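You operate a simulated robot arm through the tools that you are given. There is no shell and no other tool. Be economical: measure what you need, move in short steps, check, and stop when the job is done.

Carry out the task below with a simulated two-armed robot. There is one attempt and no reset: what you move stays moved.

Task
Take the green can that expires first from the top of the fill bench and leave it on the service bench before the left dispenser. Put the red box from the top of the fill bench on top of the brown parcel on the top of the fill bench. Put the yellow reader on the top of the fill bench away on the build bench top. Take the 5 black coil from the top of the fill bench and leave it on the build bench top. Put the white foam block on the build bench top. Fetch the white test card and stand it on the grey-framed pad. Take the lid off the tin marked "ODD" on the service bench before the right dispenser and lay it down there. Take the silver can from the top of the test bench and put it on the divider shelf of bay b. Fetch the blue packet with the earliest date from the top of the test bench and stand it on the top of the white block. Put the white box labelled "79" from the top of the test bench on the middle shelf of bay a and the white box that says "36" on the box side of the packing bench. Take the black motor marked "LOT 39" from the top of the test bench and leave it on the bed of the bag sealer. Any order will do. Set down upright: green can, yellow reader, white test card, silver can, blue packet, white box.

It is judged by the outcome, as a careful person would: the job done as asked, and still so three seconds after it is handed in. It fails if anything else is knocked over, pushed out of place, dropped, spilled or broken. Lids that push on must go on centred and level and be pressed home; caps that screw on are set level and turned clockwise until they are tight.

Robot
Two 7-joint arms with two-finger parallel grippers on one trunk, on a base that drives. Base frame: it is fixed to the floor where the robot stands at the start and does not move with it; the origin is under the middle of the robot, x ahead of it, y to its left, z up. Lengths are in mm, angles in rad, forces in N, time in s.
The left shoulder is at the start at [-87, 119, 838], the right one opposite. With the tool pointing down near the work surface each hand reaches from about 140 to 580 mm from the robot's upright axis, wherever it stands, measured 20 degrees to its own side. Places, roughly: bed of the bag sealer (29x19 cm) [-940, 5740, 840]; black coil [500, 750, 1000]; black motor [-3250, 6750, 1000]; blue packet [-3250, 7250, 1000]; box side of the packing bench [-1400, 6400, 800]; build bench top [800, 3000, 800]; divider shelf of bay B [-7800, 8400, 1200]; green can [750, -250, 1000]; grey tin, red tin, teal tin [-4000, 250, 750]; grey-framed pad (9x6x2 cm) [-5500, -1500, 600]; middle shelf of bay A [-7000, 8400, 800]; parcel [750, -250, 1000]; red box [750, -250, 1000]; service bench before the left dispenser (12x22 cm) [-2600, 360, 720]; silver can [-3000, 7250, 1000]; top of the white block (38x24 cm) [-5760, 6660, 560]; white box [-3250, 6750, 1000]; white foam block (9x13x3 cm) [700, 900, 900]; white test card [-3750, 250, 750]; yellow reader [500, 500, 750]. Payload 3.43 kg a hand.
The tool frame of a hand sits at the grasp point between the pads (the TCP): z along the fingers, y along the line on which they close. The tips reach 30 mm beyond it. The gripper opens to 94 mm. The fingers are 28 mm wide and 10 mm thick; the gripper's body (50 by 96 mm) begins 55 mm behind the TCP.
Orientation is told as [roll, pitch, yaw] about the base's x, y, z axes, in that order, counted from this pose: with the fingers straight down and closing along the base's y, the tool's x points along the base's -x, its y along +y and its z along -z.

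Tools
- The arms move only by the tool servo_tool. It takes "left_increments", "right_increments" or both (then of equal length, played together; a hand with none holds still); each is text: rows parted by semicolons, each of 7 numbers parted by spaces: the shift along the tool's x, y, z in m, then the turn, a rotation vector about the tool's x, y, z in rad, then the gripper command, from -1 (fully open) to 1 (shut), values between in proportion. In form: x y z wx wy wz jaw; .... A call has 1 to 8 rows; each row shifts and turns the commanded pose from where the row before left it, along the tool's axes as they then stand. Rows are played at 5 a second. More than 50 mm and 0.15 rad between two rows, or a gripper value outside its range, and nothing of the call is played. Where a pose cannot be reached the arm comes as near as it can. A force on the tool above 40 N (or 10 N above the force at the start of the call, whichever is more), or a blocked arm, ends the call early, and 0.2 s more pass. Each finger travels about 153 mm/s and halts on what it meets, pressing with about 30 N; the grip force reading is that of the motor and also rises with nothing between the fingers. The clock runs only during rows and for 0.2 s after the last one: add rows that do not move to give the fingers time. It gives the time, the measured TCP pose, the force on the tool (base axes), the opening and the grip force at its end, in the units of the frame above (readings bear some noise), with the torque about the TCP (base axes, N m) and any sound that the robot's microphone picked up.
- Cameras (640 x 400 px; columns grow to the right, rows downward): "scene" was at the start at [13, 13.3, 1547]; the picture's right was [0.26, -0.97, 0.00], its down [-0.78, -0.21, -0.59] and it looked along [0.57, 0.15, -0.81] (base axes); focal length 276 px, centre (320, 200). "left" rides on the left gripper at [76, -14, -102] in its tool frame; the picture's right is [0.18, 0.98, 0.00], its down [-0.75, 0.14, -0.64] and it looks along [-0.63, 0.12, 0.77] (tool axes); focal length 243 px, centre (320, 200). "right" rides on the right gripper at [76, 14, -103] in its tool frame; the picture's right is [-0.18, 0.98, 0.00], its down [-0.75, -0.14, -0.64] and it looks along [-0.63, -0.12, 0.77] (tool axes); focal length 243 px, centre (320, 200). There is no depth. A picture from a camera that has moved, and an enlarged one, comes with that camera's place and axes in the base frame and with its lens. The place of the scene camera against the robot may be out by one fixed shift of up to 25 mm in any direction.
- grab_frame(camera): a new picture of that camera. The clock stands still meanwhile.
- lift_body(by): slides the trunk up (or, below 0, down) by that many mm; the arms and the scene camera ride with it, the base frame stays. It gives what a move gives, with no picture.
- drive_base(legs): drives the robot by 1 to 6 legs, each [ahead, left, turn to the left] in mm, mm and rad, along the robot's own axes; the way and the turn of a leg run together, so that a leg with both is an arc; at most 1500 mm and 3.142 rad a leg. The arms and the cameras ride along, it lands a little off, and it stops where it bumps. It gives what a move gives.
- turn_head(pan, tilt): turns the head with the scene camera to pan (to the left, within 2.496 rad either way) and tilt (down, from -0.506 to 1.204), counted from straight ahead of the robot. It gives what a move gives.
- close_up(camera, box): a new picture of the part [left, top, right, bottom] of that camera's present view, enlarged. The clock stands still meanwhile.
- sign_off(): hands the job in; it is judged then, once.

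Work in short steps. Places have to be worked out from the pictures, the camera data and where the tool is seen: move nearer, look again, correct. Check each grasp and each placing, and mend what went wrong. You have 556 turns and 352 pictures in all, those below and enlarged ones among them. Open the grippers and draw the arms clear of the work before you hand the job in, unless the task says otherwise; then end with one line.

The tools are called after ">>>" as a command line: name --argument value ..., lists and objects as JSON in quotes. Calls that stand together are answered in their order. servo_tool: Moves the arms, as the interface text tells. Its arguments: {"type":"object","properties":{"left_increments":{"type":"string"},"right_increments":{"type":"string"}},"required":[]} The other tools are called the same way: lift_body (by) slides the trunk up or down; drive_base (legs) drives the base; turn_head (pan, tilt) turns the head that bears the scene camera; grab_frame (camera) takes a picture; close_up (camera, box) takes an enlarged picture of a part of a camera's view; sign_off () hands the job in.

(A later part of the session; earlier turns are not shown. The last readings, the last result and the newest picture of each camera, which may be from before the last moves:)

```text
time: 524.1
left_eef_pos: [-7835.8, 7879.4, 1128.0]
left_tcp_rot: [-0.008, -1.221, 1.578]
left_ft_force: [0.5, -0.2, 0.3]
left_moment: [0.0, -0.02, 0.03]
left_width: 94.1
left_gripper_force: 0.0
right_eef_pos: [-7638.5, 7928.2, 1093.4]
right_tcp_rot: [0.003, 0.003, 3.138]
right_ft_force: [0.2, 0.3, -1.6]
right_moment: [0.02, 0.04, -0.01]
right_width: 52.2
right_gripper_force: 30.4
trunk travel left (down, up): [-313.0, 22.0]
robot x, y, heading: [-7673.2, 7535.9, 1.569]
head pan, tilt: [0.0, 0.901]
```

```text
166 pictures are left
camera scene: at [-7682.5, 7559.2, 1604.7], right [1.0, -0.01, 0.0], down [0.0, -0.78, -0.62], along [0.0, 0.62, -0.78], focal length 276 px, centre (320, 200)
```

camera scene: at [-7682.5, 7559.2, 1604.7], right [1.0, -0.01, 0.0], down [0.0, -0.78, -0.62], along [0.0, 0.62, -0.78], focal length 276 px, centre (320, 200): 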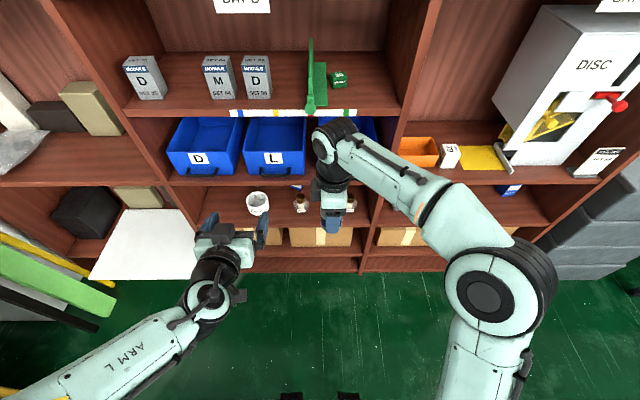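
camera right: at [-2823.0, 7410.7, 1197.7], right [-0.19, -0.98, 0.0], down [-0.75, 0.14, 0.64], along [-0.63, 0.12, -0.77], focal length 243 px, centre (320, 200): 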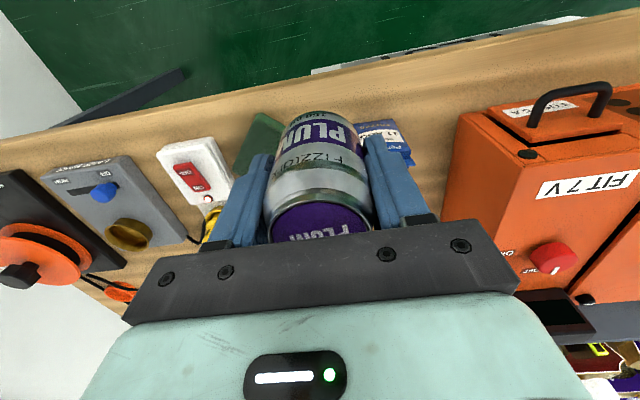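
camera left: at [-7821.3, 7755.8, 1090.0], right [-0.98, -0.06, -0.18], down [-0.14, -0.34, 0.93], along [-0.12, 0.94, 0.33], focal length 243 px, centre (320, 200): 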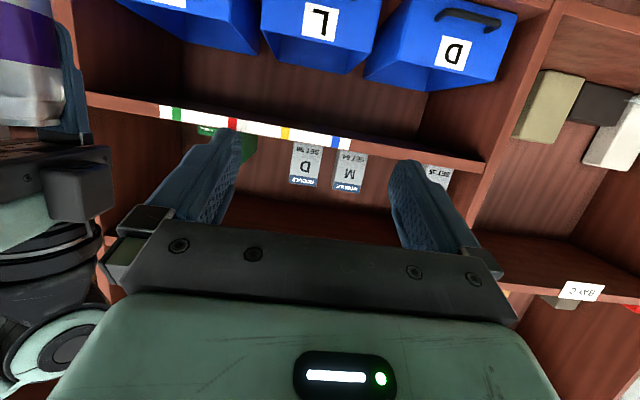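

I push the can 62 mm further forward for room, then bring the left hand behind it.

>>> servo_tool --right_increments "0 -0.031 0 0 0 0 1;0 -0.031 0 0 0 0 1;0 0 0 0 0 0 1"

>>> servo_tool --left_increments "0 -0.0395 0 0 0 0 -1;0 -0.0395 0 0 0 0 -1;0 -0.0395 0 0 0 0 -1;0 -0.0395 0 0 0 0 -1;0 -0.0395 0 0 0 0 -1;0 0 0 0 0 0 -1"

>>> grab_frame --camera "left"

```text
time: 524.9
left_eef_pos: [-7835.7, 7879.6, 1127.4]
left_tcp_rot: [-0.011, -1.22, 1.577]
left_ft_force: [0.6, -0.3, -0.3]
left_moment: [-0.01, -0.01, -0.01]
left_width: 93.7
left_gripper_force: 0.1
right_eef_pos: [-7639.2, 7991.9, 1092.0]
right_tcp_rot: [0.003, 0.003, 3.139]
right_ft_force: [-0.3, 0.1, -1.9]
right_moment: [-0.01, -0.02, 0.01]
right_width: 52.1
right_gripper_force: 30.3
trunk travel left (down, up): [-313.0, 22.0]
robot x, y, heading: [-7671.2, 7533.9, 1.562]
head pan, tilt: [0.0, 0.901]
```

```text
time: 526.3
left_eef_pos: [-7639.6, 7876.1, 1125.3]
left_tcp_rot: [-0.014, -1.221, 1.581]
left_ft_force: [0.0, 0.5, -0.2]
left_moment: [-0.03, 0.0, -0.03]
left_width: 93.7
left_gripper_force: 0.1
right_eef_pos: [-7639.8, 7990.6, 1092.2]
right_tcp_rot: [0.002, 0.005, 3.138]
right_ft_force: [0.1, -0.3, -1.2]
right_moment: [0.0, 0.0, -0.02]
right_width: 52.0
right_gripper_force: 30.0
trunk travel left (down, up): [-313.0, 22.0]
robot x, y, heading: [-7668.8, 7534.3, 1.564]
head pan, tilt: [0.0, 0.901]
```

```text
165 pictures are left
camera left: at [-7624.6, 7753.5, 1088.5], right [-0.98, -0.06, -0.18], down [-0.15, -0.34, 0.93], along [-0.12, 0.94, 0.33], focal length 243 px, centre (320, 200)
```

left: 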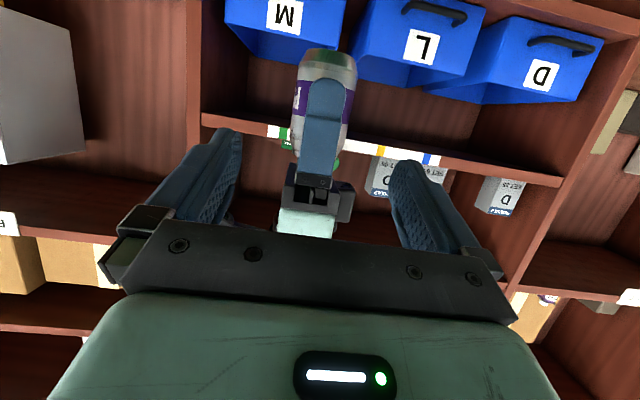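

Aligned laterally. I advance along the fingers in two stages.

>>> servo_tool --left_increments "0.001 0 0.041 0 0 0 -1;0.001 0 0.041 0 0 0 -1;0 0 0 0 0 0 -1"

>>> grab_frame --camera "left"

>>> close_up --camera "scene" --box '[230, 100, 430, 300]'

```text
time: 527.1
left_eef_pos: [-7637.9, 7952.1, 1096.0]
left_tcp_rot: [-0.01, -1.221, 1.579]
left_ft_force: [0.3, 0.2, -0.9]
left_moment: [-0.02, -0.04, 0.02]
left_width: 94.0
left_gripper_force: 0.0
right_eef_pos: [-7639.7, 7990.7, 1092.9]
right_tcp_rot: [0.003, 0.004, 3.139]
right_ft_force: [0.2, -0.2, -1.7]
right_moment: [0.03, 0.0, -0.01]
right_width: 52.3
right_gripper_force: 30.1
trunk travel left (down, up): [-313.0, 22.0]
robot x, y, heading: [-7671.6, 7537.0, 1.569]
head pan, tilt: [0.0, 0.901]
```

```text
164 pictures are left
camera left: at [-7623.8, 7830.0, 1058.8], right [-0.98, -0.06, -0.18], down [-0.15, -0.34, 0.93], along [-0.12, 0.94, 0.33], focal length 243 px, centre (320, 200)
```

left: 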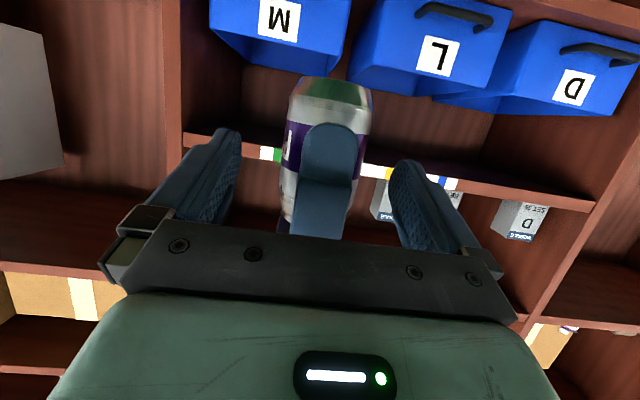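

```text
2.00 times, centred on (330, 200) of scene
camera zoom: at [-7683.3, 7559.2, 1604.7], right [1.0, -0.01, 0.0], down [0.0, -0.78, -0.62], along [0.0, 0.62, -0.78], focal length 551 px, centre (300, 200)
```

zoom: 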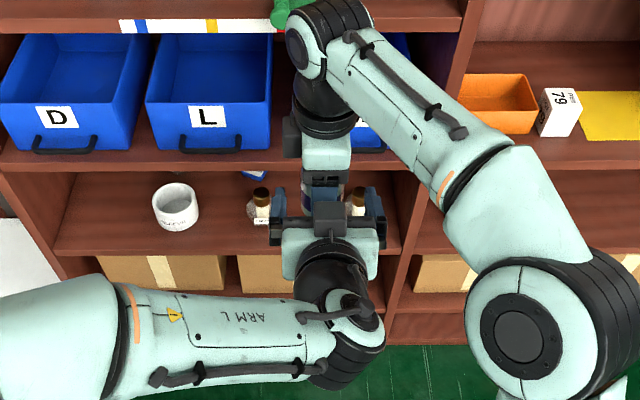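

Continue the last 36 mm and close gently.

>>> servo_tool --left_increments "0.001 0 0.02 0 0 0 -1;0.001 0 0.018 0 0 0 -1;0 0 0 0 0 0 -1;0 0 0 0 0 0 -0.4;0 0 0 0 0 0 0;0 0 0 0 0 0 0.3;0 0 0 0 0 0 1;0 0 0 0 0 0 1"

>>> grab_frame --camera "left"

```text
time: 528.9
left_eef_pos: [-7639.3, 7988.4, 1079.5]
left_tcp_rot: [-0.008, -1.219, 1.581]
left_ft_force: [-8.1, 2.2, 0.2]
left_moment: [-0.05, 0.1, 0.05]
left_width: 56.2
left_gripper_force: 29.8
right_eef_pos: [-7640.3, 7992.1, 1093.8]
right_tcp_rot: [0.005, 0.004, 3.136]
right_ft_force: [8.2, -2.4, -0.7]
right_moment: [-0.01, -0.15, -0.02]
right_width: 52.1
right_gripper_force: 30.4
trunk travel left (down, up): [-313.0, 22.0]
robot x, y, heading: [-7670.2, 7533.9, 1.569]
head pan, tilt: [0.0, 0.901]
```

```text
162 pictures are left
camera left: at [-7624.9, 7866.2, 1043.6], right [-0.98, -0.06, -0.18], down [-0.14, -0.34, 0.93], along [-0.12, 0.94, 0.33], focal length 243 px, centre (320, 200)
```

left: 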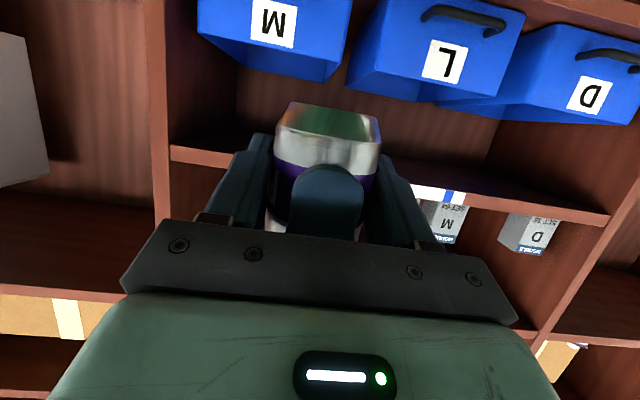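

Both hold the can. I open the right hand just slightly (≈59 mm) and lift it off.

>>> servo_tool --right_increments "0 0 0 0 0 0 -0.2;0 0 0 0 0 0 -0.25;0 0 0 0 0 0 -0.25;0 0 -0.01 0 0 0 -0.25;0 0 -0.03 0 0 0 -0.25;0 0 -0.04 0 0 0 -0.25;0 0 -0.04 0 0 0 -0.25;0 0 0 0 0 0 -0.25"

>>> grab_frame --camera "left"

>>> grab_frame --camera "scene"

```text
time: 530.7
left_eef_pos: [-7637.2, 7989.0, 1080.6]
left_tcp_rot: [-0.01, -1.219, 1.579]
left_ft_force: [0.1, -0.2, 0.8]
left_moment: [0.0, 0.0, 0.03]
left_width: 56.4
left_gripper_force: 29.7
right_eef_pos: [-7640.5, 7991.4, 1181.7]
right_tcp_rot: [0.002, 0.005, 3.139]
right_ft_force: [0.2, 1.0, -0.3]
right_moment: [-0.01, -0.02, 0.01]
right_width: 58.6
right_gripper_force: 0.0
right hand out of reach, approached as far as the arm can: row 7
trunk travel left (down, up): [-313.0, 22.0]
robot x, y, heading: [-7666.2, 7536.1, 1.568]
head pan, tilt: [0.0, 0.901]
```

```text
161 pictures are left
camera left: at [-7624.1, 7865.7, 1043.8], right [-0.98, -0.06, -0.18], down [-0.14, -0.34, 0.93], along [-0.12, 0.94, 0.33], focal length 243 px, centre (320, 200)
```

left: 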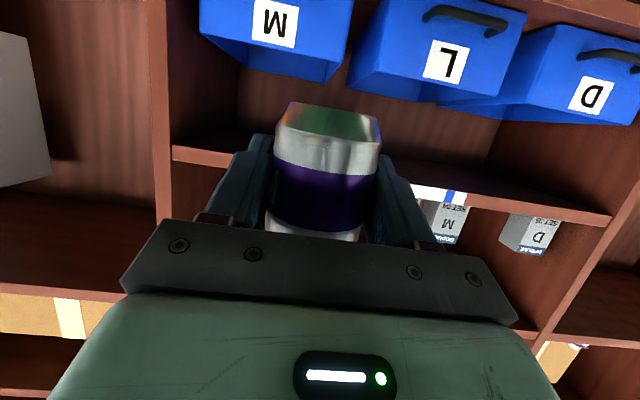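

```text
160 pictures are left
camera scene: at [-7683.2, 7559.8, 1604.8], right [1.0, -0.01, 0.0], down [0.0, -0.78, -0.62], along [0.0, 0.62, -0.78], focal length 276 px, centre (320, 200)
```

scene: 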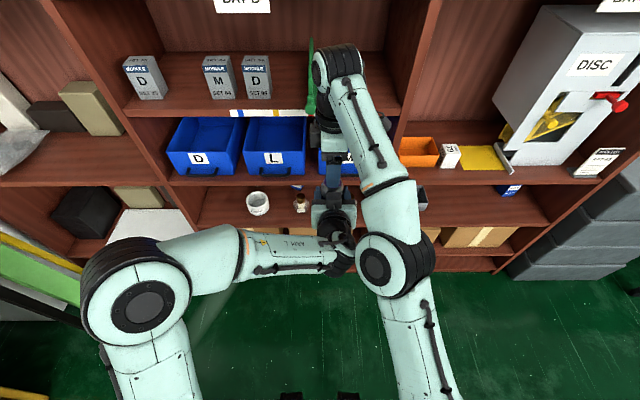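

Handover done. I move the right hand away to the right and raise the left hand with the can.

>>> servo_tool --right_increments "0.045 0.015 0 0 0 0 -0.25;0.045 0.015 0 0 0 0 -1;0.045 0.015 0 0 0 0 -1;0.045 0.015 0 0 0 0 -1;0.045 0.015 0 0 0 0 -1;0 0.04 0.02 0 0 0 -1;0 0.04 0.02 0 0 0 -1;0 0 0 0 0 0 -1"

>>> servo_tool --left_increments "-0.045 0 -0.0165 0 0 0 1;-0.045 0 -0.0165 0 0 0 1;-0.045 0 -0.0165 0 0 0 1;0 0 0 0 0 0 1"

>>> drive_base --legs '[[200, -120, 0]]'

>>> grab_frame --camera "scene"

>>> grab_frame --camera "left"

```text
time: 532.5
left_eef_pos: [-7637.4, 7989.5, 1080.8]
left_tcp_rot: [-0.012, -1.221, 1.58]
left_ft_force: [0.2, 0.0, 0.0]
left_moment: [-0.04, -0.04, 0.04]
left_width: 56.4
left_gripper_force: 30.1
right_eef_pos: [-7416.6, 7835.5, 1146.3]
right_tcp_rot: [0.005, 0.002, 3.138]
right_ft_force: [-0.6, -0.5, -0.1]
right_moment: [0.01, -0.01, -0.02]
right_width: 94.0
right_gripper_force: 0.1
trunk travel left (down, up): [-313.0, 22.0]
robot x, y, heading: [-7667.3, 7536.6, 1.569]
head pan, tilt: [0.0, 0.901]
```

```text
time: 533.5
left_eef_pos: [-7637.4, 7988.5, 1224.1]
left_tcp_rot: [-0.011, -1.219, 1.579]
left_ft_force: [-0.5, -0.6, -2.1]
left_moment: [-0.04, 0.01, 0.0]
left_width: 56.4
left_gripper_force: 29.9
right_eef_pos: [-7416.3, 7834.9, 1147.2]
right_tcp_rot: [0.004, 0.004, 3.138]
right_ft_force: [-0.3, -1.3, -0.7]
right_moment: [-0.02, 0.02, -0.03]
right_width: 93.8
right_gripper_force: 0.1
trunk travel left (down, up): [-313.0, 22.0]
robot x, y, heading: [-7669.2, 7533.6, 1.565]
head pan, tilt: [0.0, 0.901]
```

```text
time: 535.2
left_eef_pos: [-7515.3, 8185.7, 1223.4]
left_tcp_rot: [-0.01, -1.22, 1.578]
left_ft_force: [-0.1, -0.2, -1.1]
left_moment: [0.0, -0.02, -0.03]
left_width: 56.4
left_gripper_force: 30.2
right_eef_pos: [-7292.9, 8031.4, 1145.6]
right_tcp_rot: [0.004, 0.002, 3.135]
right_ft_force: [0.5, 0.6, -0.1]
right_moment: [-0.01, 0.0, -0.03]
right_width: 93.8
right_gripper_force: 0.0
trunk travel left (down, up): [-313.0, 22.0]
robot x, y, heading: [-7547.0, 7733.0, 1.564]
head pan, tilt: [0.0, 0.901]
```

```text
159 pictures are left
camera scene: at [-7561.4, 7758.0, 1604.6], right [1.0, -0.01, 0.0], down [0.0, -0.78, -0.62], along [0.0, 0.62, -0.78], focal length 276 px, centre (320, 200)
```

scene: 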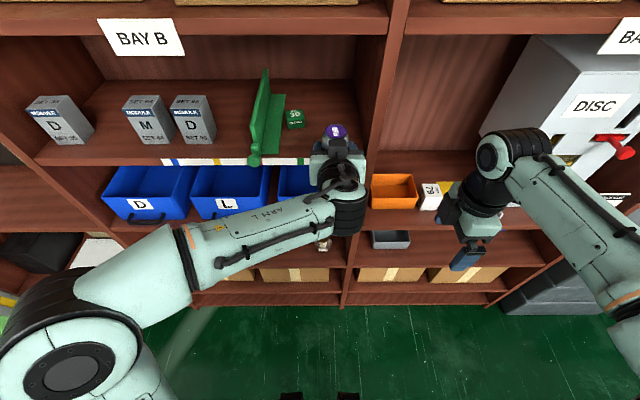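

```text
158 pictures are left
camera left: at [-7501.4, 8062.8, 1186.9], right [-0.98, -0.06, -0.18], down [-0.15, -0.34, 0.93], along [-0.12, 0.94, 0.33], focal length 243 px, centre (320, 200)
```

left: 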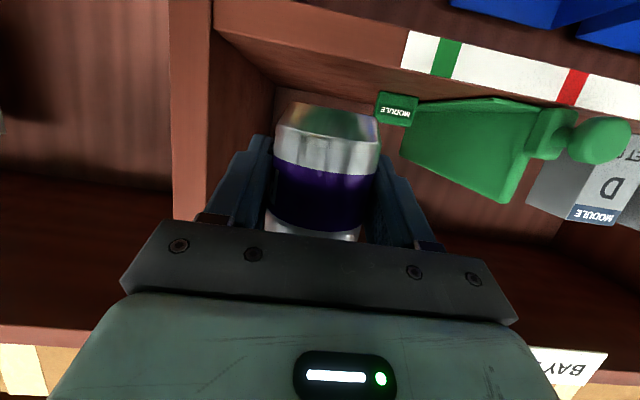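

Clear space right of the green divider. I move the can in over the shelf (to x≈−7533, y≈8313).

>>> servo_tool --left_increments "-0.0146 0.006 0.0398 0 0 0 1;-0.0146 0.006 0.0398 0 0 0 1;-0.0146 0.006 0.0398 0 0 0 1;0 0 0 0 0 0 1"

>>> grab_frame --camera "left"

>>> close_up --camera "scene" --box '[230, 60, 430, 220]'

```text
time: 536.2
left_eef_pos: [-7532.3, 8313.9, 1225.0]
left_tcp_rot: [-0.011, -1.221, 1.578]
left_ft_force: [-0.7, -0.2, -1.7]
left_moment: [0.0, -0.03, -0.03]
left_width: 56.3
left_gripper_force: 29.7
right_eef_pos: [-7292.8, 8032.4, 1146.4]
right_tcp_rot: [0.002, 0.004, 3.136]
right_ft_force: [0.4, -0.5, 0.1]
right_moment: [0.0, -0.01, -0.03]
right_width: 93.9
right_gripper_force: 0.0
trunk travel left (down, up): [-313.0, 22.0]
robot x, y, heading: [-7548.8, 7733.6, 1.564]
head pan, tilt: [0.0, 0.901]
```

```text
157 pictures are left
camera left: at [-7519.6, 8190.5, 1187.4], right [-0.98, -0.06, -0.18], down [-0.15, -0.34, 0.93], along [-0.12, 0.94, 0.33], focal length 243 px, centre (320, 200)
```

left: 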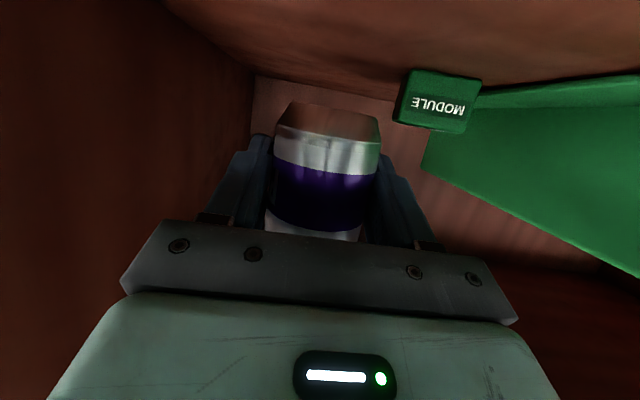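

```text
2.50 times, centred on (330, 140) of scene
camera zoom: at [-7561.6, 7757.4, 1604.7], right [1.0, -0.01, 0.0], down [-0.01, -0.78, -0.62], along [0.0, 0.62, -0.78], focal length 689 px, centre (295, 350)
```

zoom: 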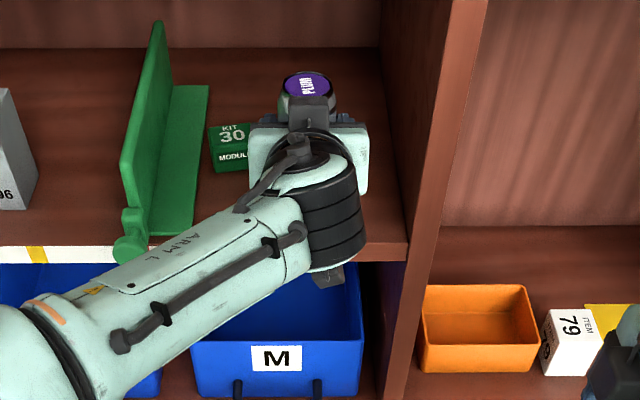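

Free around. I lower 22 mm then creep.

>>> servo_tool --left_increments "0.0103 0 0.0038 0 0 0 1;0.0103 0 0.0038 0 0 0 1;0 0 0 0 0 0 1;0.0038 0 0.0014 0 0 0 1;0 0 0 0 0 0 1"

>>> servo_tool --left_increments "0.0038 0 0.0014 0 0 0 1;0 0 0 0 0 0 1;0.0038 0 0.0014 0 0 0 1;0 0 0 0 0 0 1"

>>> servo_tool --left_increments "0.0038 0 0.0014 0 0 0 1;0 0 0 0 0 0 1;0.0028 0 0.001 0 0 0 1;0 0 0 0 0 0 1"

```text
time: 537.4
left_eef_pos: [-7533.1, 8313.5, 1199.2]
left_tcp_rot: [-0.01, -1.221, 1.578]
left_ft_force: [-0.6, 0.0, -1.5]
left_moment: [-0.02, -0.01, -0.01]
left_width: 56.4
left_gripper_force: 29.7
right_eef_pos: [-7294.1, 8034.3, 1145.4]
right_tcp_rot: [0.005, 0.003, 3.138]
right_ft_force: [0.8, -0.3, -0.8]
right_moment: [0.01, 0.0, 0.02]
right_width: 93.9
right_gripper_force: 0.1
trunk travel left (down, up): [-313.0, 22.0]
robot x, y, heading: [-7552.4, 7732.8, 1.563]
head pan, tilt: [0.0, 0.901]
```

```text
time: 538.4
left_eef_pos: [-7532.3, 8313.2, 1189.7]
left_tcp_rot: [-0.011, -1.222, 1.577]
left_ft_force: [0.9, -0.1, -2.1]
left_moment: [-0.01, 0.0, 0.01]
left_width: 56.6
left_gripper_force: 29.5
right_eef_pos: [-7292.9, 8033.8, 1145.8]
right_tcp_rot: [0.003, 0.005, 3.134]
right_ft_force: [-0.8, 0.0, -0.1]
right_moment: [0.01, -0.02, 0.0]
right_width: 94.0
right_gripper_force: 0.1
trunk travel left (down, up): [-313.0, 22.0]
robot x, y, heading: [-7550.2, 7731.3, 1.564]
head pan, tilt: [0.0, 0.901]
```

```text
time: 539.4
left_eef_pos: [-7533.1, 8311.4, 1187.0]
left_tcp_rot: [-0.015, -1.226, 1.581]
left_ft_force: [-0.2, 2.1, 21.5]
left_moment: [0.03, 0.02, -0.03]
left_width: 56.7
left_gripper_force: 30.1
right_eef_pos: [-7294.5, 8032.0, 1146.4]
right_tcp_rot: [0.002, 0.004, 3.136]
right_ft_force: [0.1, 0.7, 0.1]
right_moment: [0.03, 0.02, 0.02]
right_width: 94.2
right_gripper_force: 0.0
trunk travel left (down, up): [-313.0, 22.0]
robot x, y, heading: [-7545.7, 7733.1, 1.557]
head pan, tilt: [0.0, 0.901]
```

Contact at z≈1187 as expected. Relieve, open, and draw back along the fingers.

>>> servo_tool --left_increments "-0.0028 0 -0.001 0 0 0 1;0 0 0 0 0 0 -0.3;0 0 0 0 0 0 -0.5;0 0 0 0 0 0 -0.7;0 0 0 0 0 0 -0.7"

>>> servo_tool --left_increments "0 0 -0.03 0 0 0 -0.7;0 0 -0.045 0 0 0 -0.7;0 0 -0.045 0 0 0 -0.7;0 0 -0.045 0 0 0 -0.7;0 0 0 0 0 0 -0.7"

>>> grab_frame --camera "left"

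>>> grab_frame --camera "scene"

```text
time: 540.6
left_eef_pos: [-7531.5, 8313.5, 1186.1]
left_tcp_rot: [-0.01, -1.219, 1.577]
left_ft_force: [0.2, 0.9, 0.0]
left_moment: [-0.01, -0.02, -0.03]
left_width: 79.8
left_gripper_force: 0.0
right_eef_pos: [-7293.6, 8033.4, 1144.5]
right_tcp_rot: [0.004, 0.003, 3.134]
right_ft_force: [0.3, 0.5, -0.5]
right_moment: [-0.04, 0.0, -0.01]
right_width: 93.9
right_gripper_force: 0.1
trunk travel left (down, up): [-313.0, 22.0]
robot x, y, heading: [-7546.1, 7732.5, 1.565]
head pan, tilt: [0.0, 0.901]
```

```text
time: 541.8
left_eef_pos: [-7532.6, 8158.2, 1242.7]
left_tcp_rot: [-0.01, -1.222, 1.577]
left_ft_force: [-0.7, 0.3, 0.5]
left_moment: [0.0, 0.01, 0.01]
left_width: 80.0
left_gripper_force: 0.1
right_eef_pos: [-7293.0, 8033.5, 1146.0]
right_tcp_rot: [0.003, 0.004, 3.137]
right_ft_force: [-0.3, -0.4, 0.0]
right_moment: [-0.02, 0.03, -0.03]
right_width: 94.1
right_gripper_force: 0.0
trunk travel left (down, up): [-313.0, 22.0]
robot x, y, heading: [-7547.5, 7734.5, 1.564]
head pan, tilt: [0.0, 0.901]
```

```text
155 pictures are left
camera left: at [-7519.8, 8035.5, 1205.5], right [-0.98, -0.06, -0.18], down [-0.15, -0.34, 0.93], along [-0.12, 0.94, 0.33], focal length 243 px, centre (320, 200)
```

left: 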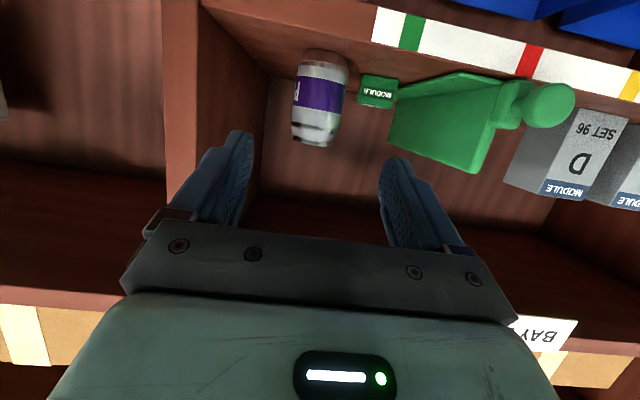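

```text
154 pictures are left
camera scene: at [-7561.3, 7758.9, 1604.8], right [1.0, -0.01, 0.0], down [-0.01, -0.78, -0.62], along [0.0, 0.62, -0.78], focal length 276 px, centre (320, 200)
```

scene: 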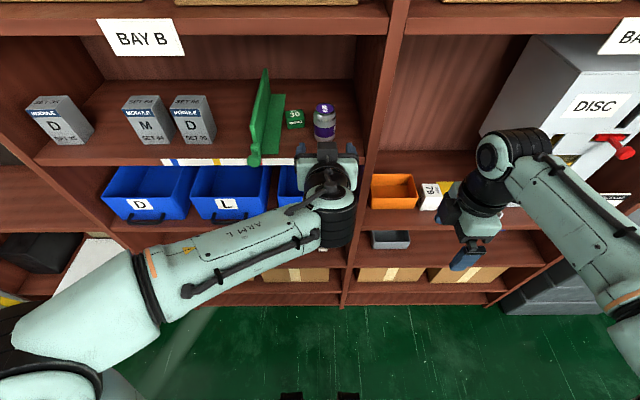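

The silver can stands upright on bay B's divider shelf. I back off, restore the left hand to tool-down, and drive back to the rear of the test bench facing +x.

>>> drive_base --legs '[[-330, 0, 0]]'

>>> servo_tool --left_increments "0 0 0 0 0.145 0 -1;0 0 0 0 0.145 0 -1;0 0 0 0 0.145 0 -1;0 0 0 0 0.145 0 -1;0 0 0 0 0.145 0 -1;0 0 0 0 0.145 0 -1;0 0 0 0 0.145 0 -1;0 0 0 0 0.145 0 -1"

>>> servo_tool --left_increments "0 0.01 0 0.01 0.06 0 -1;0 0.045 0.02 0 0 0 -1;0 0.045 0.02 0 0 0 -1;0 0.045 0.02 0 0 0 -1;0 0.045 0.02 0 0 0 -1;0 0 0.03 0 0 0 -1;0 0 0 0 0 0 -1"

>>> drive_base --legs '[[0, 0, -1.565], [1450, 0, 0], [1450, 0, 0]]'

>>> turn_head --pan 0.0 --tilt 0.4

>>> grab_frame --camera "scene"

```text
time: 543.8
left_eef_pos: [-7530.5, 7893.0, 1244.5]
left_tcp_rot: [-0.014, -1.224, 1.573]
left_ft_force: [-0.2, 0.1, -0.3]
left_moment: [0.01, 0.0, 0.02]
left_width: 80.1
left_gripper_force: 0.0
right_eef_pos: [-7292.1, 7767.4, 1147.6]
right_tcp_rot: [0.0, 0.001, 3.129]
right_ft_force: [0.4, -0.2, -0.3]
right_moment: [-0.05, 0.04, -0.01]
right_width: 94.0
right_gripper_force: 0.1
trunk travel left (down, up): [-313.0, 22.0]
robot x, y, heading: [-7549.9, 7466.6, 1.555]
head pan, tilt: [0.0, 0.901]
stopped in leg 1: the robot was blocked; the commanded pose is now the measured one
```

```text
time: 545.6
left_eef_pos: [-7530.8, 7892.5, 1244.4]
left_tcp_rot: [-0.008, -0.158, 1.556]
left_ft_force: [-0.2, 0.2, 0.5]
left_moment: [0.05, -0.04, -0.04]
left_width: 94.1
left_gripper_force: 0.0
left hand out of reach, approached as far as the arm can: row 8
right_eef_pos: [-7292.2, 7766.6, 1148.2]
right_tcp_rot: [0.0, 0.001, 3.129]
right_ft_force: [-0.5, -0.4, -0.8]
right_moment: [0.02, -0.02, 0.01]
right_width: 93.8
right_gripper_force: 0.0
trunk travel left (down, up): [-313.0, 22.0]
robot x, y, heading: [-7548.6, 7469.1, 1.558]
head pan, tilt: [0.0, 0.901]
```

```text
time: 547.2
left_eef_pos: [-7716.0, 7906.5, 1124.5]
left_tcp_rot: [-0.016, -0.103, 1.558]
left_ft_force: [-0.6, 0.7, -0.5]
left_moment: [-0.01, -0.02, 0.0]
left_width: 94.1
left_gripper_force: 0.0
left hand out of reach, approached as far as the arm can: row 1
right_eef_pos: [-7292.9, 7767.3, 1146.7]
right_tcp_rot: [0.001, 0.003, 3.13]
right_ft_force: [-1.1, 0.0, 1.5]
right_moment: [0.01, 0.01, 0.0]
right_width: 93.8
right_gripper_force: 0.1
trunk travel left (down, up): [-313.0, 22.0]
robot x, y, heading: [-7547.8, 7471.3, 1.557]
head pan, tilt: [0.0, 0.901]
```

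```text
time: 551.6
left_eef_pos: [-7108.9, 7631.5, 1125.0]
left_tcp_rot: [-0.015, -0.101, -0.02]
left_ft_force: [-0.8, 1.0, -0.9]
left_moment: [0.03, 0.02, 0.01]
left_width: 93.9
left_gripper_force: 0.0
right_eef_pos: [-7251.9, 7210.9, 1148.0]
right_tcp_rot: [0.0, 0.002, 1.551]
right_ft_force: [-0.2, -0.2, -0.5]
right_moment: [0.0, 0.0, 0.01]
right_width: 94.0
right_gripper_force: 0.0
trunk travel left (down, up): [-313.0, 22.0]
robot x, y, heading: [-7547.1, 7470.1, -0.024]
head pan, tilt: [0.0, 0.901]
stopped in leg 1: the robot was blocked; the commanded pose is now the measured one
```

```text
time: 552.5
left_eef_pos: [-7109.8, 7631.8, 1125.1]
left_tcp_rot: [-0.017, -0.102, -0.019]
left_ft_force: [0.0, -0.2, -0.7]
left_moment: [0.03, -0.02, 0.01]
left_width: 93.9
left_gripper_force: 0.0
right_eef_pos: [-7252.1, 7211.4, 1147.1]
right_tcp_rot: [-0.001, 0.002, 1.553]
right_ft_force: [-0.2, -0.1, 0.3]
right_moment: [0.03, -0.02, -0.03]
right_width: 93.7
right_gripper_force: 0.2
trunk travel left (down, up): [-313.0, 22.0]
robot x, y, heading: [-7548.9, 7468.0, -0.021]
head pan, tilt: [0.0, 0.4]
```

```text
153 pictures are left
camera scene: at [-7514.2, 7462.5, 1647.7], right [-0.02, -1.0, 0.0], down [-0.39, 0.01, -0.92], along [0.92, -0.02, -0.39], focal length 276 px, centre (320, 200)
```

scene: 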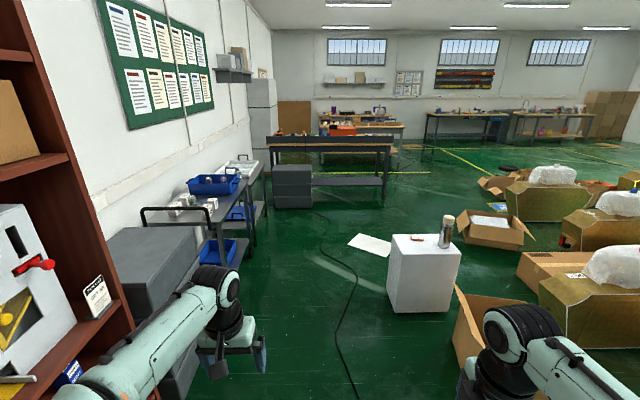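

I was stopped by a cabinet behind, but the turn is done. Ahead is clear; I drive along y≈7400 and then to the rear of the test bench.

>>> drive_base --legs '[[1450, -50, 0.021], [1450, 0, 0], [350, -100, 0], [0, -100, 0]]'

>>> turn_head --pan 0.0 --tilt 0.7

>>> grab_frame --camera "scene"

```text
time: 569.6
left_eef_pos: [-3864.2, 7445.4, 1126.3]
left_tcp_rot: [-0.016, -0.101, 0.032]
left_ft_force: [-0.4, -0.2, 0.3]
left_moment: [0.0, 0.0, 0.03]
left_width: 93.8
left_gripper_force: 0.0
right_eef_pos: [-3985.6, 7017.6, 1147.1]
right_tcp_rot: [0.0, 0.001, 1.602]
right_ft_force: [-0.6, -0.2, 0.0]
right_moment: [0.01, 0.03, 0.04]
right_width: 94.1
right_gripper_force: 0.0
trunk travel left (down, up): [-313.0, 22.0]
robot x, y, heading: [-4296.4, 7260.7, 0.026]
head pan, tilt: [0.0, 0.4]
```

```text
time: 570.4
left_eef_pos: [-3864.8, 7446.1, 1124.2]
left_tcp_rot: [-0.016, -0.101, 0.031]
left_ft_force: [0.1, -0.6, -0.2]
left_moment: [-0.01, -0.01, -0.01]
left_width: 93.8
left_gripper_force: 0.0
right_eef_pos: [-3984.9, 7017.6, 1146.3]
right_tcp_rot: [0.002, 0.002, 1.602]
right_ft_force: [0.7, 0.0, -0.5]
right_moment: [0.02, -0.01, 0.01]
right_width: 94.3
right_gripper_force: 0.0
trunk travel left (down, up): [-313.0, 22.0]
robot x, y, heading: [-4292.6, 7260.5, 0.031]
head pan, tilt: [0.0, 0.7]
```

```text
152 pictures are left
camera scene: at [-4268.2, 7255.4, 1621.0], right [0.03, -1.0, 0.0], down [-0.64, -0.02, -0.77], along [0.77, 0.02, -0.64], focal length 276 px, centre (320, 200)
```

scene: 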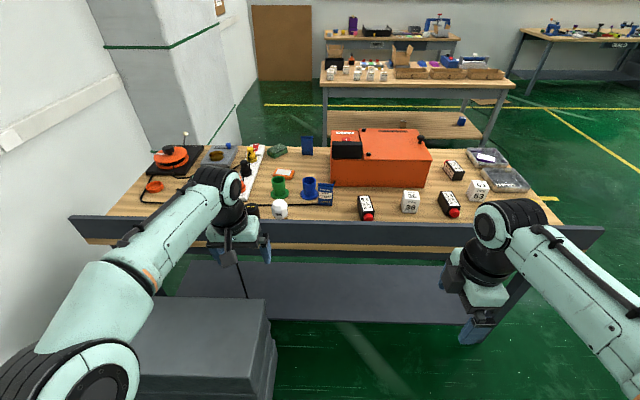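

Good rear view. I enlarge the items.

>>> close_up --camera "scene" --box '[300, 150, 420, 230]'

>>> close_up --camera "scene" --box '[390, 150, 510, 230]'

```text
5.00 times, centred on (360, 190) of scene
camera zoom: at [-4268.2, 7255.4, 1621.0], right [0.03, -1.0, 0.0], down [-0.64, -0.02, -0.77], along [0.77, 0.02, -0.64], focal length 1378 px, centre (120, 250)
```

zoom: 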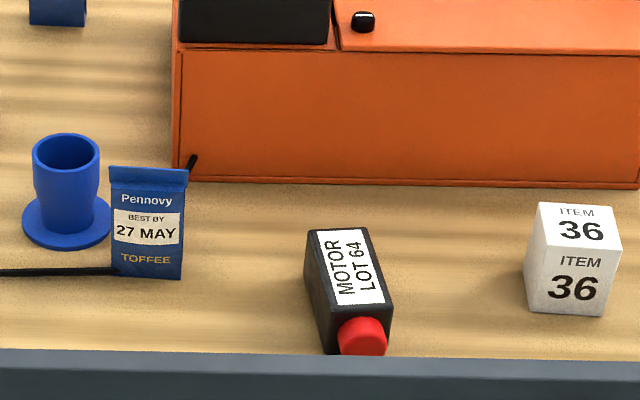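

```text
5.00 times, centred on (450, 190) of scene
camera zoom: at [-4268.2, 7255.4, 1621.0], right [0.03, -1.0, 0.0], down [-0.64, -0.02, -0.77], along [0.77, 0.02, -0.64], focal length 1378 px, centre (-330, 250)
```

zoom: 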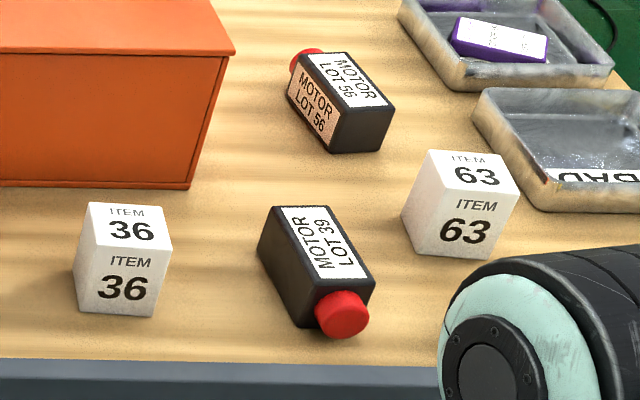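

Confirmed: ITEM 36, MOTOR LOT 39, packet 27 MAY. I level the left hand, rotate it 90° (fingers fore/aft) and approach the bench rear.

>>> servo_tool --left_increments "0 0 0 -0.016 0.1 0 -1;0 0 0 0 0 0.145 -1;0 0 0 0 0 0.145 -1;0 0 0 0 0 0.145 -1;0 0 0 0 0 0.145 -1;0 0 0 0 0 0.145 -1;0 0 0 0 0 0.145 -1;0 0 0 0 0 0.145 -1"

>>> servo_tool --left_increments "0 0 0 0 0 0.145 -0.3;0 0 0 0 0 0.145 -0.3;0 0 0 0 0 0.145 -0.3;0 0 0 0 0 0.12 -0.3;0 0 0 0 0 0 -0.3"

>>> drive_base --legs '[[0, -115, -0.03], [440, 0, 0]]'

>>> turn_head --pan 0.0 --tilt 0.9

>>> grab_frame --camera "scene"

>>> grab_frame --camera "left"

```text
time: 572.2
left_eef_pos: [-3863.0, 7445.9, 1125.2]
left_tcp_rot: [0.001, -0.001, -0.987]
left_ft_force: [-0.3, -0.2, 0.3]
left_moment: [-0.05, 0.01, 0.0]
left_width: 93.9
left_gripper_force: 0.1
right_eef_pos: [-3985.7, 7016.7, 1148.4]
right_tcp_rot: [-0.001, 0.002, 1.603]
right_ft_force: [0.3, -0.2, 0.0]
right_moment: [0.01, 0.02, -0.02]
right_width: 94.0
right_gripper_force: 0.1
trunk travel left (down, up): [-313.0, 22.0]
robot x, y, heading: [-4294.9, 7263.6, 0.033]
head pan, tilt: [0.0, 0.7]
```

```text
time: 573.4
left_eef_pos: [-3863.8, 7444.7, 1125.9]
left_tcp_rot: [0.0, 0.0, -1.544]
left_ft_force: [0.1, 0.0, 0.2]
left_moment: [-0.03, 0.04, 0.0]
left_width: 61.0
left_gripper_force: 0.2
right_eef_pos: [-3985.4, 7018.0, 1148.2]
right_tcp_rot: [0.0, 0.003, 1.602]
right_ft_force: [0.7, 0.1, -0.2]
right_moment: [0.03, -0.02, -0.01]
right_width: 93.8
right_gripper_force: 0.1
trunk travel left (down, up): [-313.0, 22.0]
robot x, y, heading: [-4295.8, 7260.2, 0.032]
head pan, tilt: [0.0, 0.7]
```

```text
time: 577.4
left_eef_pos: [-3417.4, 7317.1, 1125.7]
left_tcp_rot: [-0.001, 0.0, -1.573]
left_ft_force: [0.5, 0.0, -0.6]
left_moment: [0.01, 0.0, -0.06]
left_width: 61.1
left_gripper_force: 0.1
right_eef_pos: [-3551.4, 6892.6, 1146.3]
right_tcp_rot: [0.002, 0.001, 1.575]
right_ft_force: [0.5, 0.3, -1.3]
right_moment: [0.0, 0.01, -0.03]
right_width: 94.0
right_gripper_force: 0.1
trunk travel left (down, up): [-313.0, 22.0]
robot x, y, heading: [-3851.5, 7142.2, -0.002]
head pan, tilt: [0.0, 0.7]
```

```text
time: 578.1
left_eef_pos: [-3419.0, 7316.3, 1125.6]
left_tcp_rot: [0.0, 0.0, -1.57]
left_ft_force: [0.6, 0.4, -1.4]
left_moment: [0.02, -0.03, -0.02]
left_width: 61.2
left_gripper_force: 0.1
right_eef_pos: [-3551.4, 6892.9, 1147.9]
right_tcp_rot: [-0.002, 0.002, 1.574]
right_ft_force: [0.4, 0.1, 0.3]
right_moment: [0.0, 0.0, 0.04]
right_width: 94.0
right_gripper_force: 0.0
trunk travel left (down, up): [-313.0, 22.0]
robot x, y, heading: [-3850.3, 7145.6, 0.006]
head pan, tilt: [0.0, 0.901]
```

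```text
149 pictures are left
camera scene: at [-3836.1, 7139.6, 1604.8], right [0.0, -1.0, 0.0], down [-0.78, 0.0, -0.62], along [0.62, 0.0, -0.78], focal length 276 px, centre (320, 200)
```

scene: 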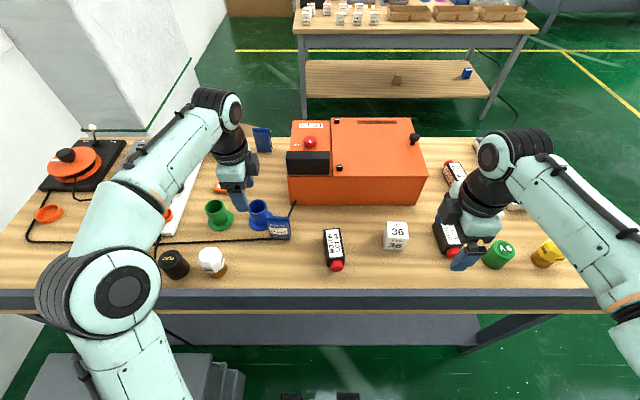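

```text
148 pictures are left
camera left: at [-3432.1, 7393.4, 1227.4], right [0.98, 0.18, 0.0], down [0.14, -0.75, 0.64], along [0.12, -0.63, -0.77], focal length 243 px, centre (320, 200)
```

left: 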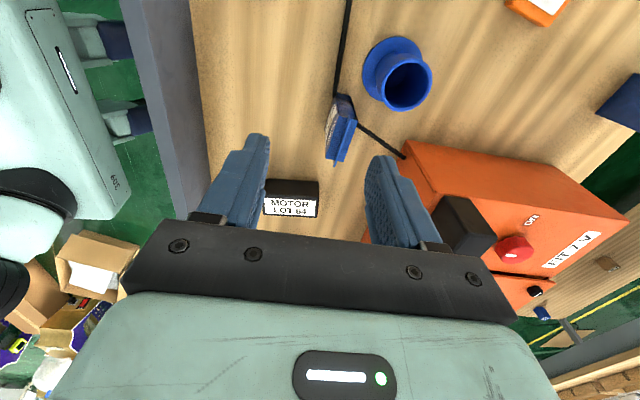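

I enlarge the packet in the left camera view.

>>> close_up --camera "left" --box '[290, 70, 410, 180]'

>>> close_up --camera "scene" --box '[230, 190, 310, 260]'

```text
3.64 times, centred on (350, 125) of left
camera zoom: at [-3432.1, 7393.4, 1227.4], right [0.98, 0.18, 0.0], down [0.14, -0.75, 0.64], along [0.12, -0.63, -0.77], focal length 882 px, centre (211, 473)
```

zoom: 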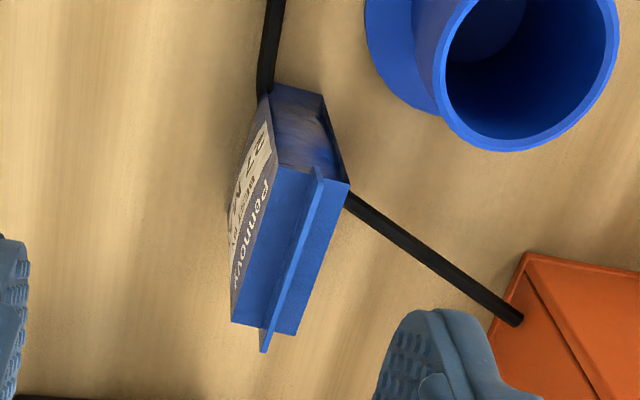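

```text
5.71 times, centred on (270, 225) of scene
camera zoom: at [-3836.1, 7139.6, 1604.8], right [0.0, -1.0, 0.0], down [-0.78, 0.0, -0.62], along [0.62, 0.0, -0.78], focal length 1575 px, centre (606, 57)
```

zoom: 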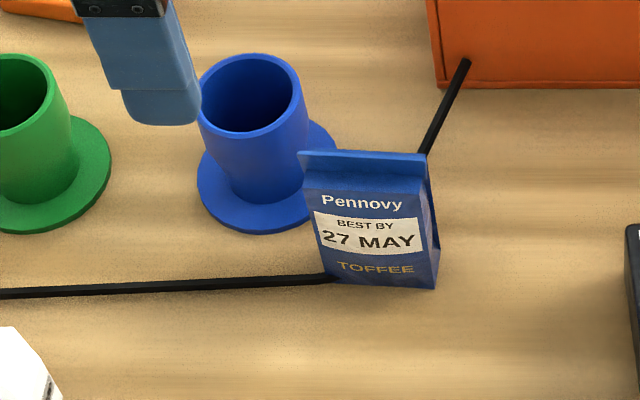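

Fin centre (−3379,7263), top z≈946, fin along y. I move over it with jaws at 61 mm and descend partway.

>>> servo_tool --left_increments "-0.0265 0.02 0.02 0 0 0 -0.3;-0.0265 0.02 0.02 0 0 0 -0.3;0 0 0.045 0 0 0 -0.3;0 0 0.025 0 0 0 -0.3;0 0 0 0 0 0 -0.3"

>>> grab_frame --camera "left"

```text
time: 579.3
left_eef_pos: [-3377.4, 7265.7, 1016.4]
left_tcp_rot: [-0.001, -0.001, -1.57]
left_ft_force: [-1.2, -0.6, -0.4]
left_moment: [0.0, -0.01, -0.01]
left_width: 61.2
left_gripper_force: 0.1
right_eef_pos: [-3551.2, 6893.1, 1147.5]
right_tcp_rot: [-0.002, -0.001, 1.571]
right_ft_force: [-0.1, 0.1, 0.6]
right_moment: [-0.01, 0.02, 0.02]
right_width: 93.7
right_gripper_force: 0.0
trunk travel left (down, up): [-313.0, 22.0]
robot x, y, heading: [-3856.3, 7143.9, 0.003]
head pan, tilt: [0.0, 0.901]
```

```text
145 pictures are left
camera left: at [-3391.6, 7340.6, 1117.3], right [0.98, 0.18, 0.0], down [0.14, -0.75, 0.64], along [0.12, -0.63, -0.77], focal length 243 px, centre (320, 200)
```

left: 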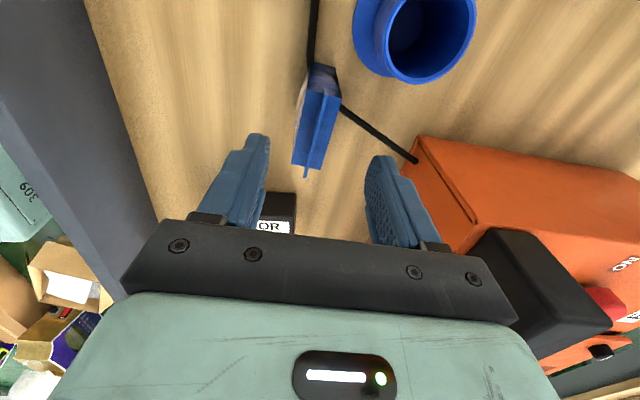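

Aligned within 4 mm. I descend to z≈913 and close.

>>> servo_tool --left_increments "-0.004 -0.001 0.035 0 0 0 -0.3;0 0 0.035 0 0 0 -0.3;0 0 0.033 0 0 0 -0.3;0 0 0 0 0 0 -0.3;0 0 0 0 0 0 0.1;0 0 0 0 0 0 1;0 0 0 0 0 0 1;0 0 0 0 0 0 1"

>>> grab_frame --camera "left"

```text
time: 581.1
left_eef_pos: [-3377.6, 7262.8, 912.6]
left_tcp_rot: [0.0, 0.0, -1.571]
left_ft_force: [1.4, 0.3, 0.0]
left_moment: [-0.02, 0.01, 0.0]
left_width: 37.7
left_gripper_force: 30.3
right_eef_pos: [-3552.7, 6892.6, 1148.7]
right_tcp_rot: [0.001, 0.001, 1.574]
right_ft_force: [-0.2, -0.5, 0.7]
right_moment: [0.01, -0.01, 0.0]
right_width: 94.3
right_gripper_force: 0.2
trunk travel left (down, up): [-313.0, 22.0]
robot x, y, heading: [-3851.5, 7146.4, -0.0]
head pan, tilt: [0.0, 0.901]
```

```text
144 pictures are left
camera left: at [-3392.4, 7337.4, 1013.5], right [0.98, 0.18, 0.0], down [0.14, -0.75, 0.64], along [0.12, -0.63, -0.77], focal length 243 px, centre (320, 200)
```

left: 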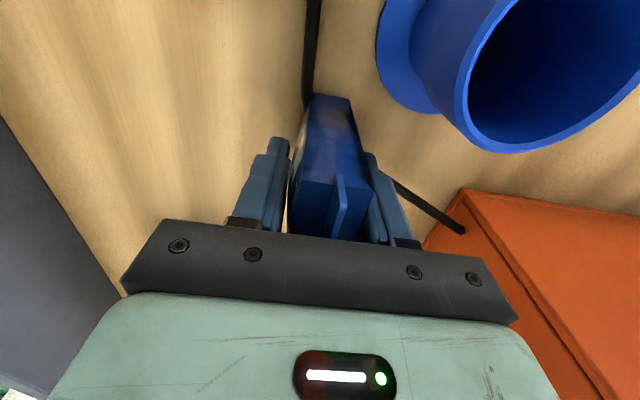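

Gripped at 37.7 mm. I lift straight up and check.

>>> servo_tool --left_increments "0 0 -0.03 0 0 0 1;0 0 -0.05 0 0 0 1;0 0 -0.05 0 0 0 1;0 -0.02 -0.045 0 0 0 1;0 -0.04 0 0 0 0 1;0 0 0 0 0 0 1"

>>> grab_frame --camera "left"

>>> grab_frame --camera "scene"

```text
time: 582.5
left_eef_pos: [-3438.8, 7259.6, 1087.1]
left_tcp_rot: [0.001, 0.001, -1.57]
left_ft_force: [-0.3, 0.0, -0.6]
left_moment: [0.01, 0.0, 0.01]
left_width: 37.7
left_gripper_force: 29.8
right_eef_pos: [-3550.7, 6894.4, 1147.2]
right_tcp_rot: [0.0, 0.001, 1.573]
right_ft_force: [-0.1, -0.4, -1.3]
right_moment: [-0.01, -0.01, -0.02]
right_width: 93.7
right_gripper_force: 0.0
trunk travel left (down, up): [-313.0, 22.0]
robot x, y, heading: [-3856.9, 7146.3, 0.003]
head pan, tilt: [0.0, 0.901]
```

```text
143 pictures are left
camera left: at [-3452.8, 7336.3, 1189.1], right [0.98, 0.18, 0.0], down [0.14, -0.75, 0.64], along [0.12, -0.63, -0.77], focal length 243 px, centre (320, 200)
```

left: 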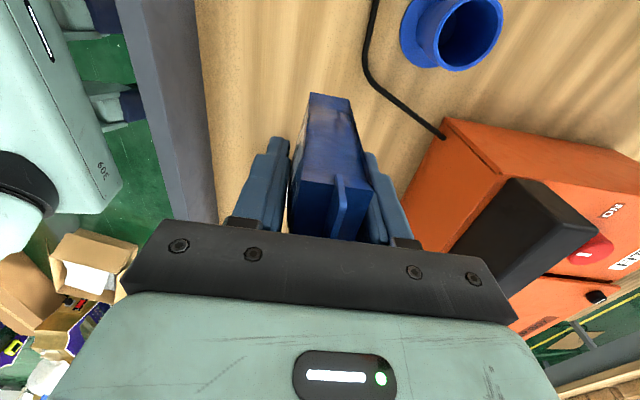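

```text
142 pictures are left
camera scene: at [-3835.1, 7139.4, 1604.8], right [0.0, -1.0, 0.0], down [-0.78, 0.0, -0.62], along [0.62, 0.0, -0.78], focal length 276 px, centre (320, 200)
```

scene: 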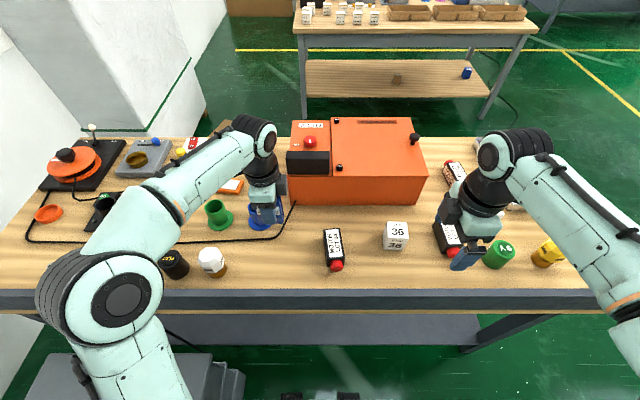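

Packet held. I back off and drive to the white block from its +y side.

>>> drive_base --legs '[[-320, 0, 0], [-100, 240, 0], [-1400, 0, 0], [-80, 0, 0], [0, 0, -1.571]]'

>>> turn_head --pan 0.0 --tilt 0.75

>>> grab_frame --camera "scene"

```text
time: 598.0
left_eef_pos: [-5646.1, 6965.2, 1088.3]
left_tcp_rot: [0.0, -0.001, -3.139]
left_ft_force: [-0.6, 0.0, -1.1]
left_moment: [0.01, -0.03, 0.03]
left_width: 37.4
left_gripper_force: 30.1
right_eef_pos: [-6012.8, 7076.9, 1147.0]
right_tcp_rot: [-0.001, 0.002, 0.006]
right_ft_force: [0.1, -0.6, 0.4]
right_moment: [0.01, 0.02, 0.01]
right_width: 94.0
right_gripper_force: 0.1
trunk travel left (down, up): [-313.0, 22.0]
robot x, y, heading: [-5761.1, 7376.7, -1.566]
head pan, tilt: [0.0, 0.901]
```

```text
time: 598.7
left_eef_pos: [-5645.3, 6964.1, 1086.7]
left_tcp_rot: [-0.001, -0.001, -3.138]
left_ft_force: [0.1, -0.3, -1.1]
left_moment: [-0.02, -0.01, -0.01]
left_width: 37.7
left_gripper_force: 29.8
right_eef_pos: [-6013.0, 7075.5, 1147.7]
right_tcp_rot: [-0.001, 0.002, 0.004]
right_ft_force: [1.3, -0.2, 0.3]
right_moment: [-0.02, 0.0, -0.02]
right_width: 94.1
right_gripper_force: 0.1
trunk travel left (down, up): [-313.0, 22.0]
robot x, y, heading: [-5763.1, 7378.0, -1.569]
head pan, tilt: [0.0, 0.75]
```

```text
141 pictures are left
camera scene: at [-5775.7, 7334.5, 1616.6], right [-1.0, 0.0, 0.0], down [0.0, 0.68, -0.73], along [0.0, -0.73, -0.68], focal length 276 px, centre (320, 200)
```

scene: 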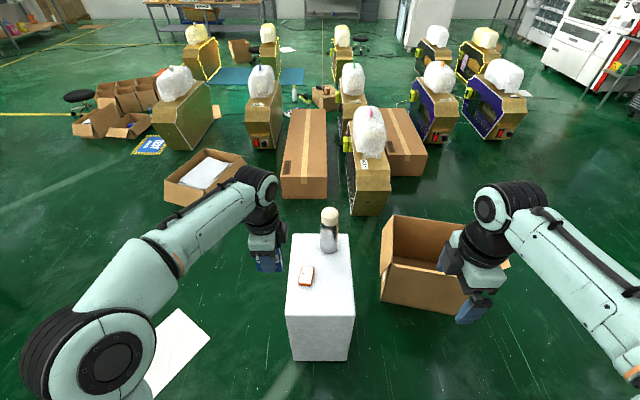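

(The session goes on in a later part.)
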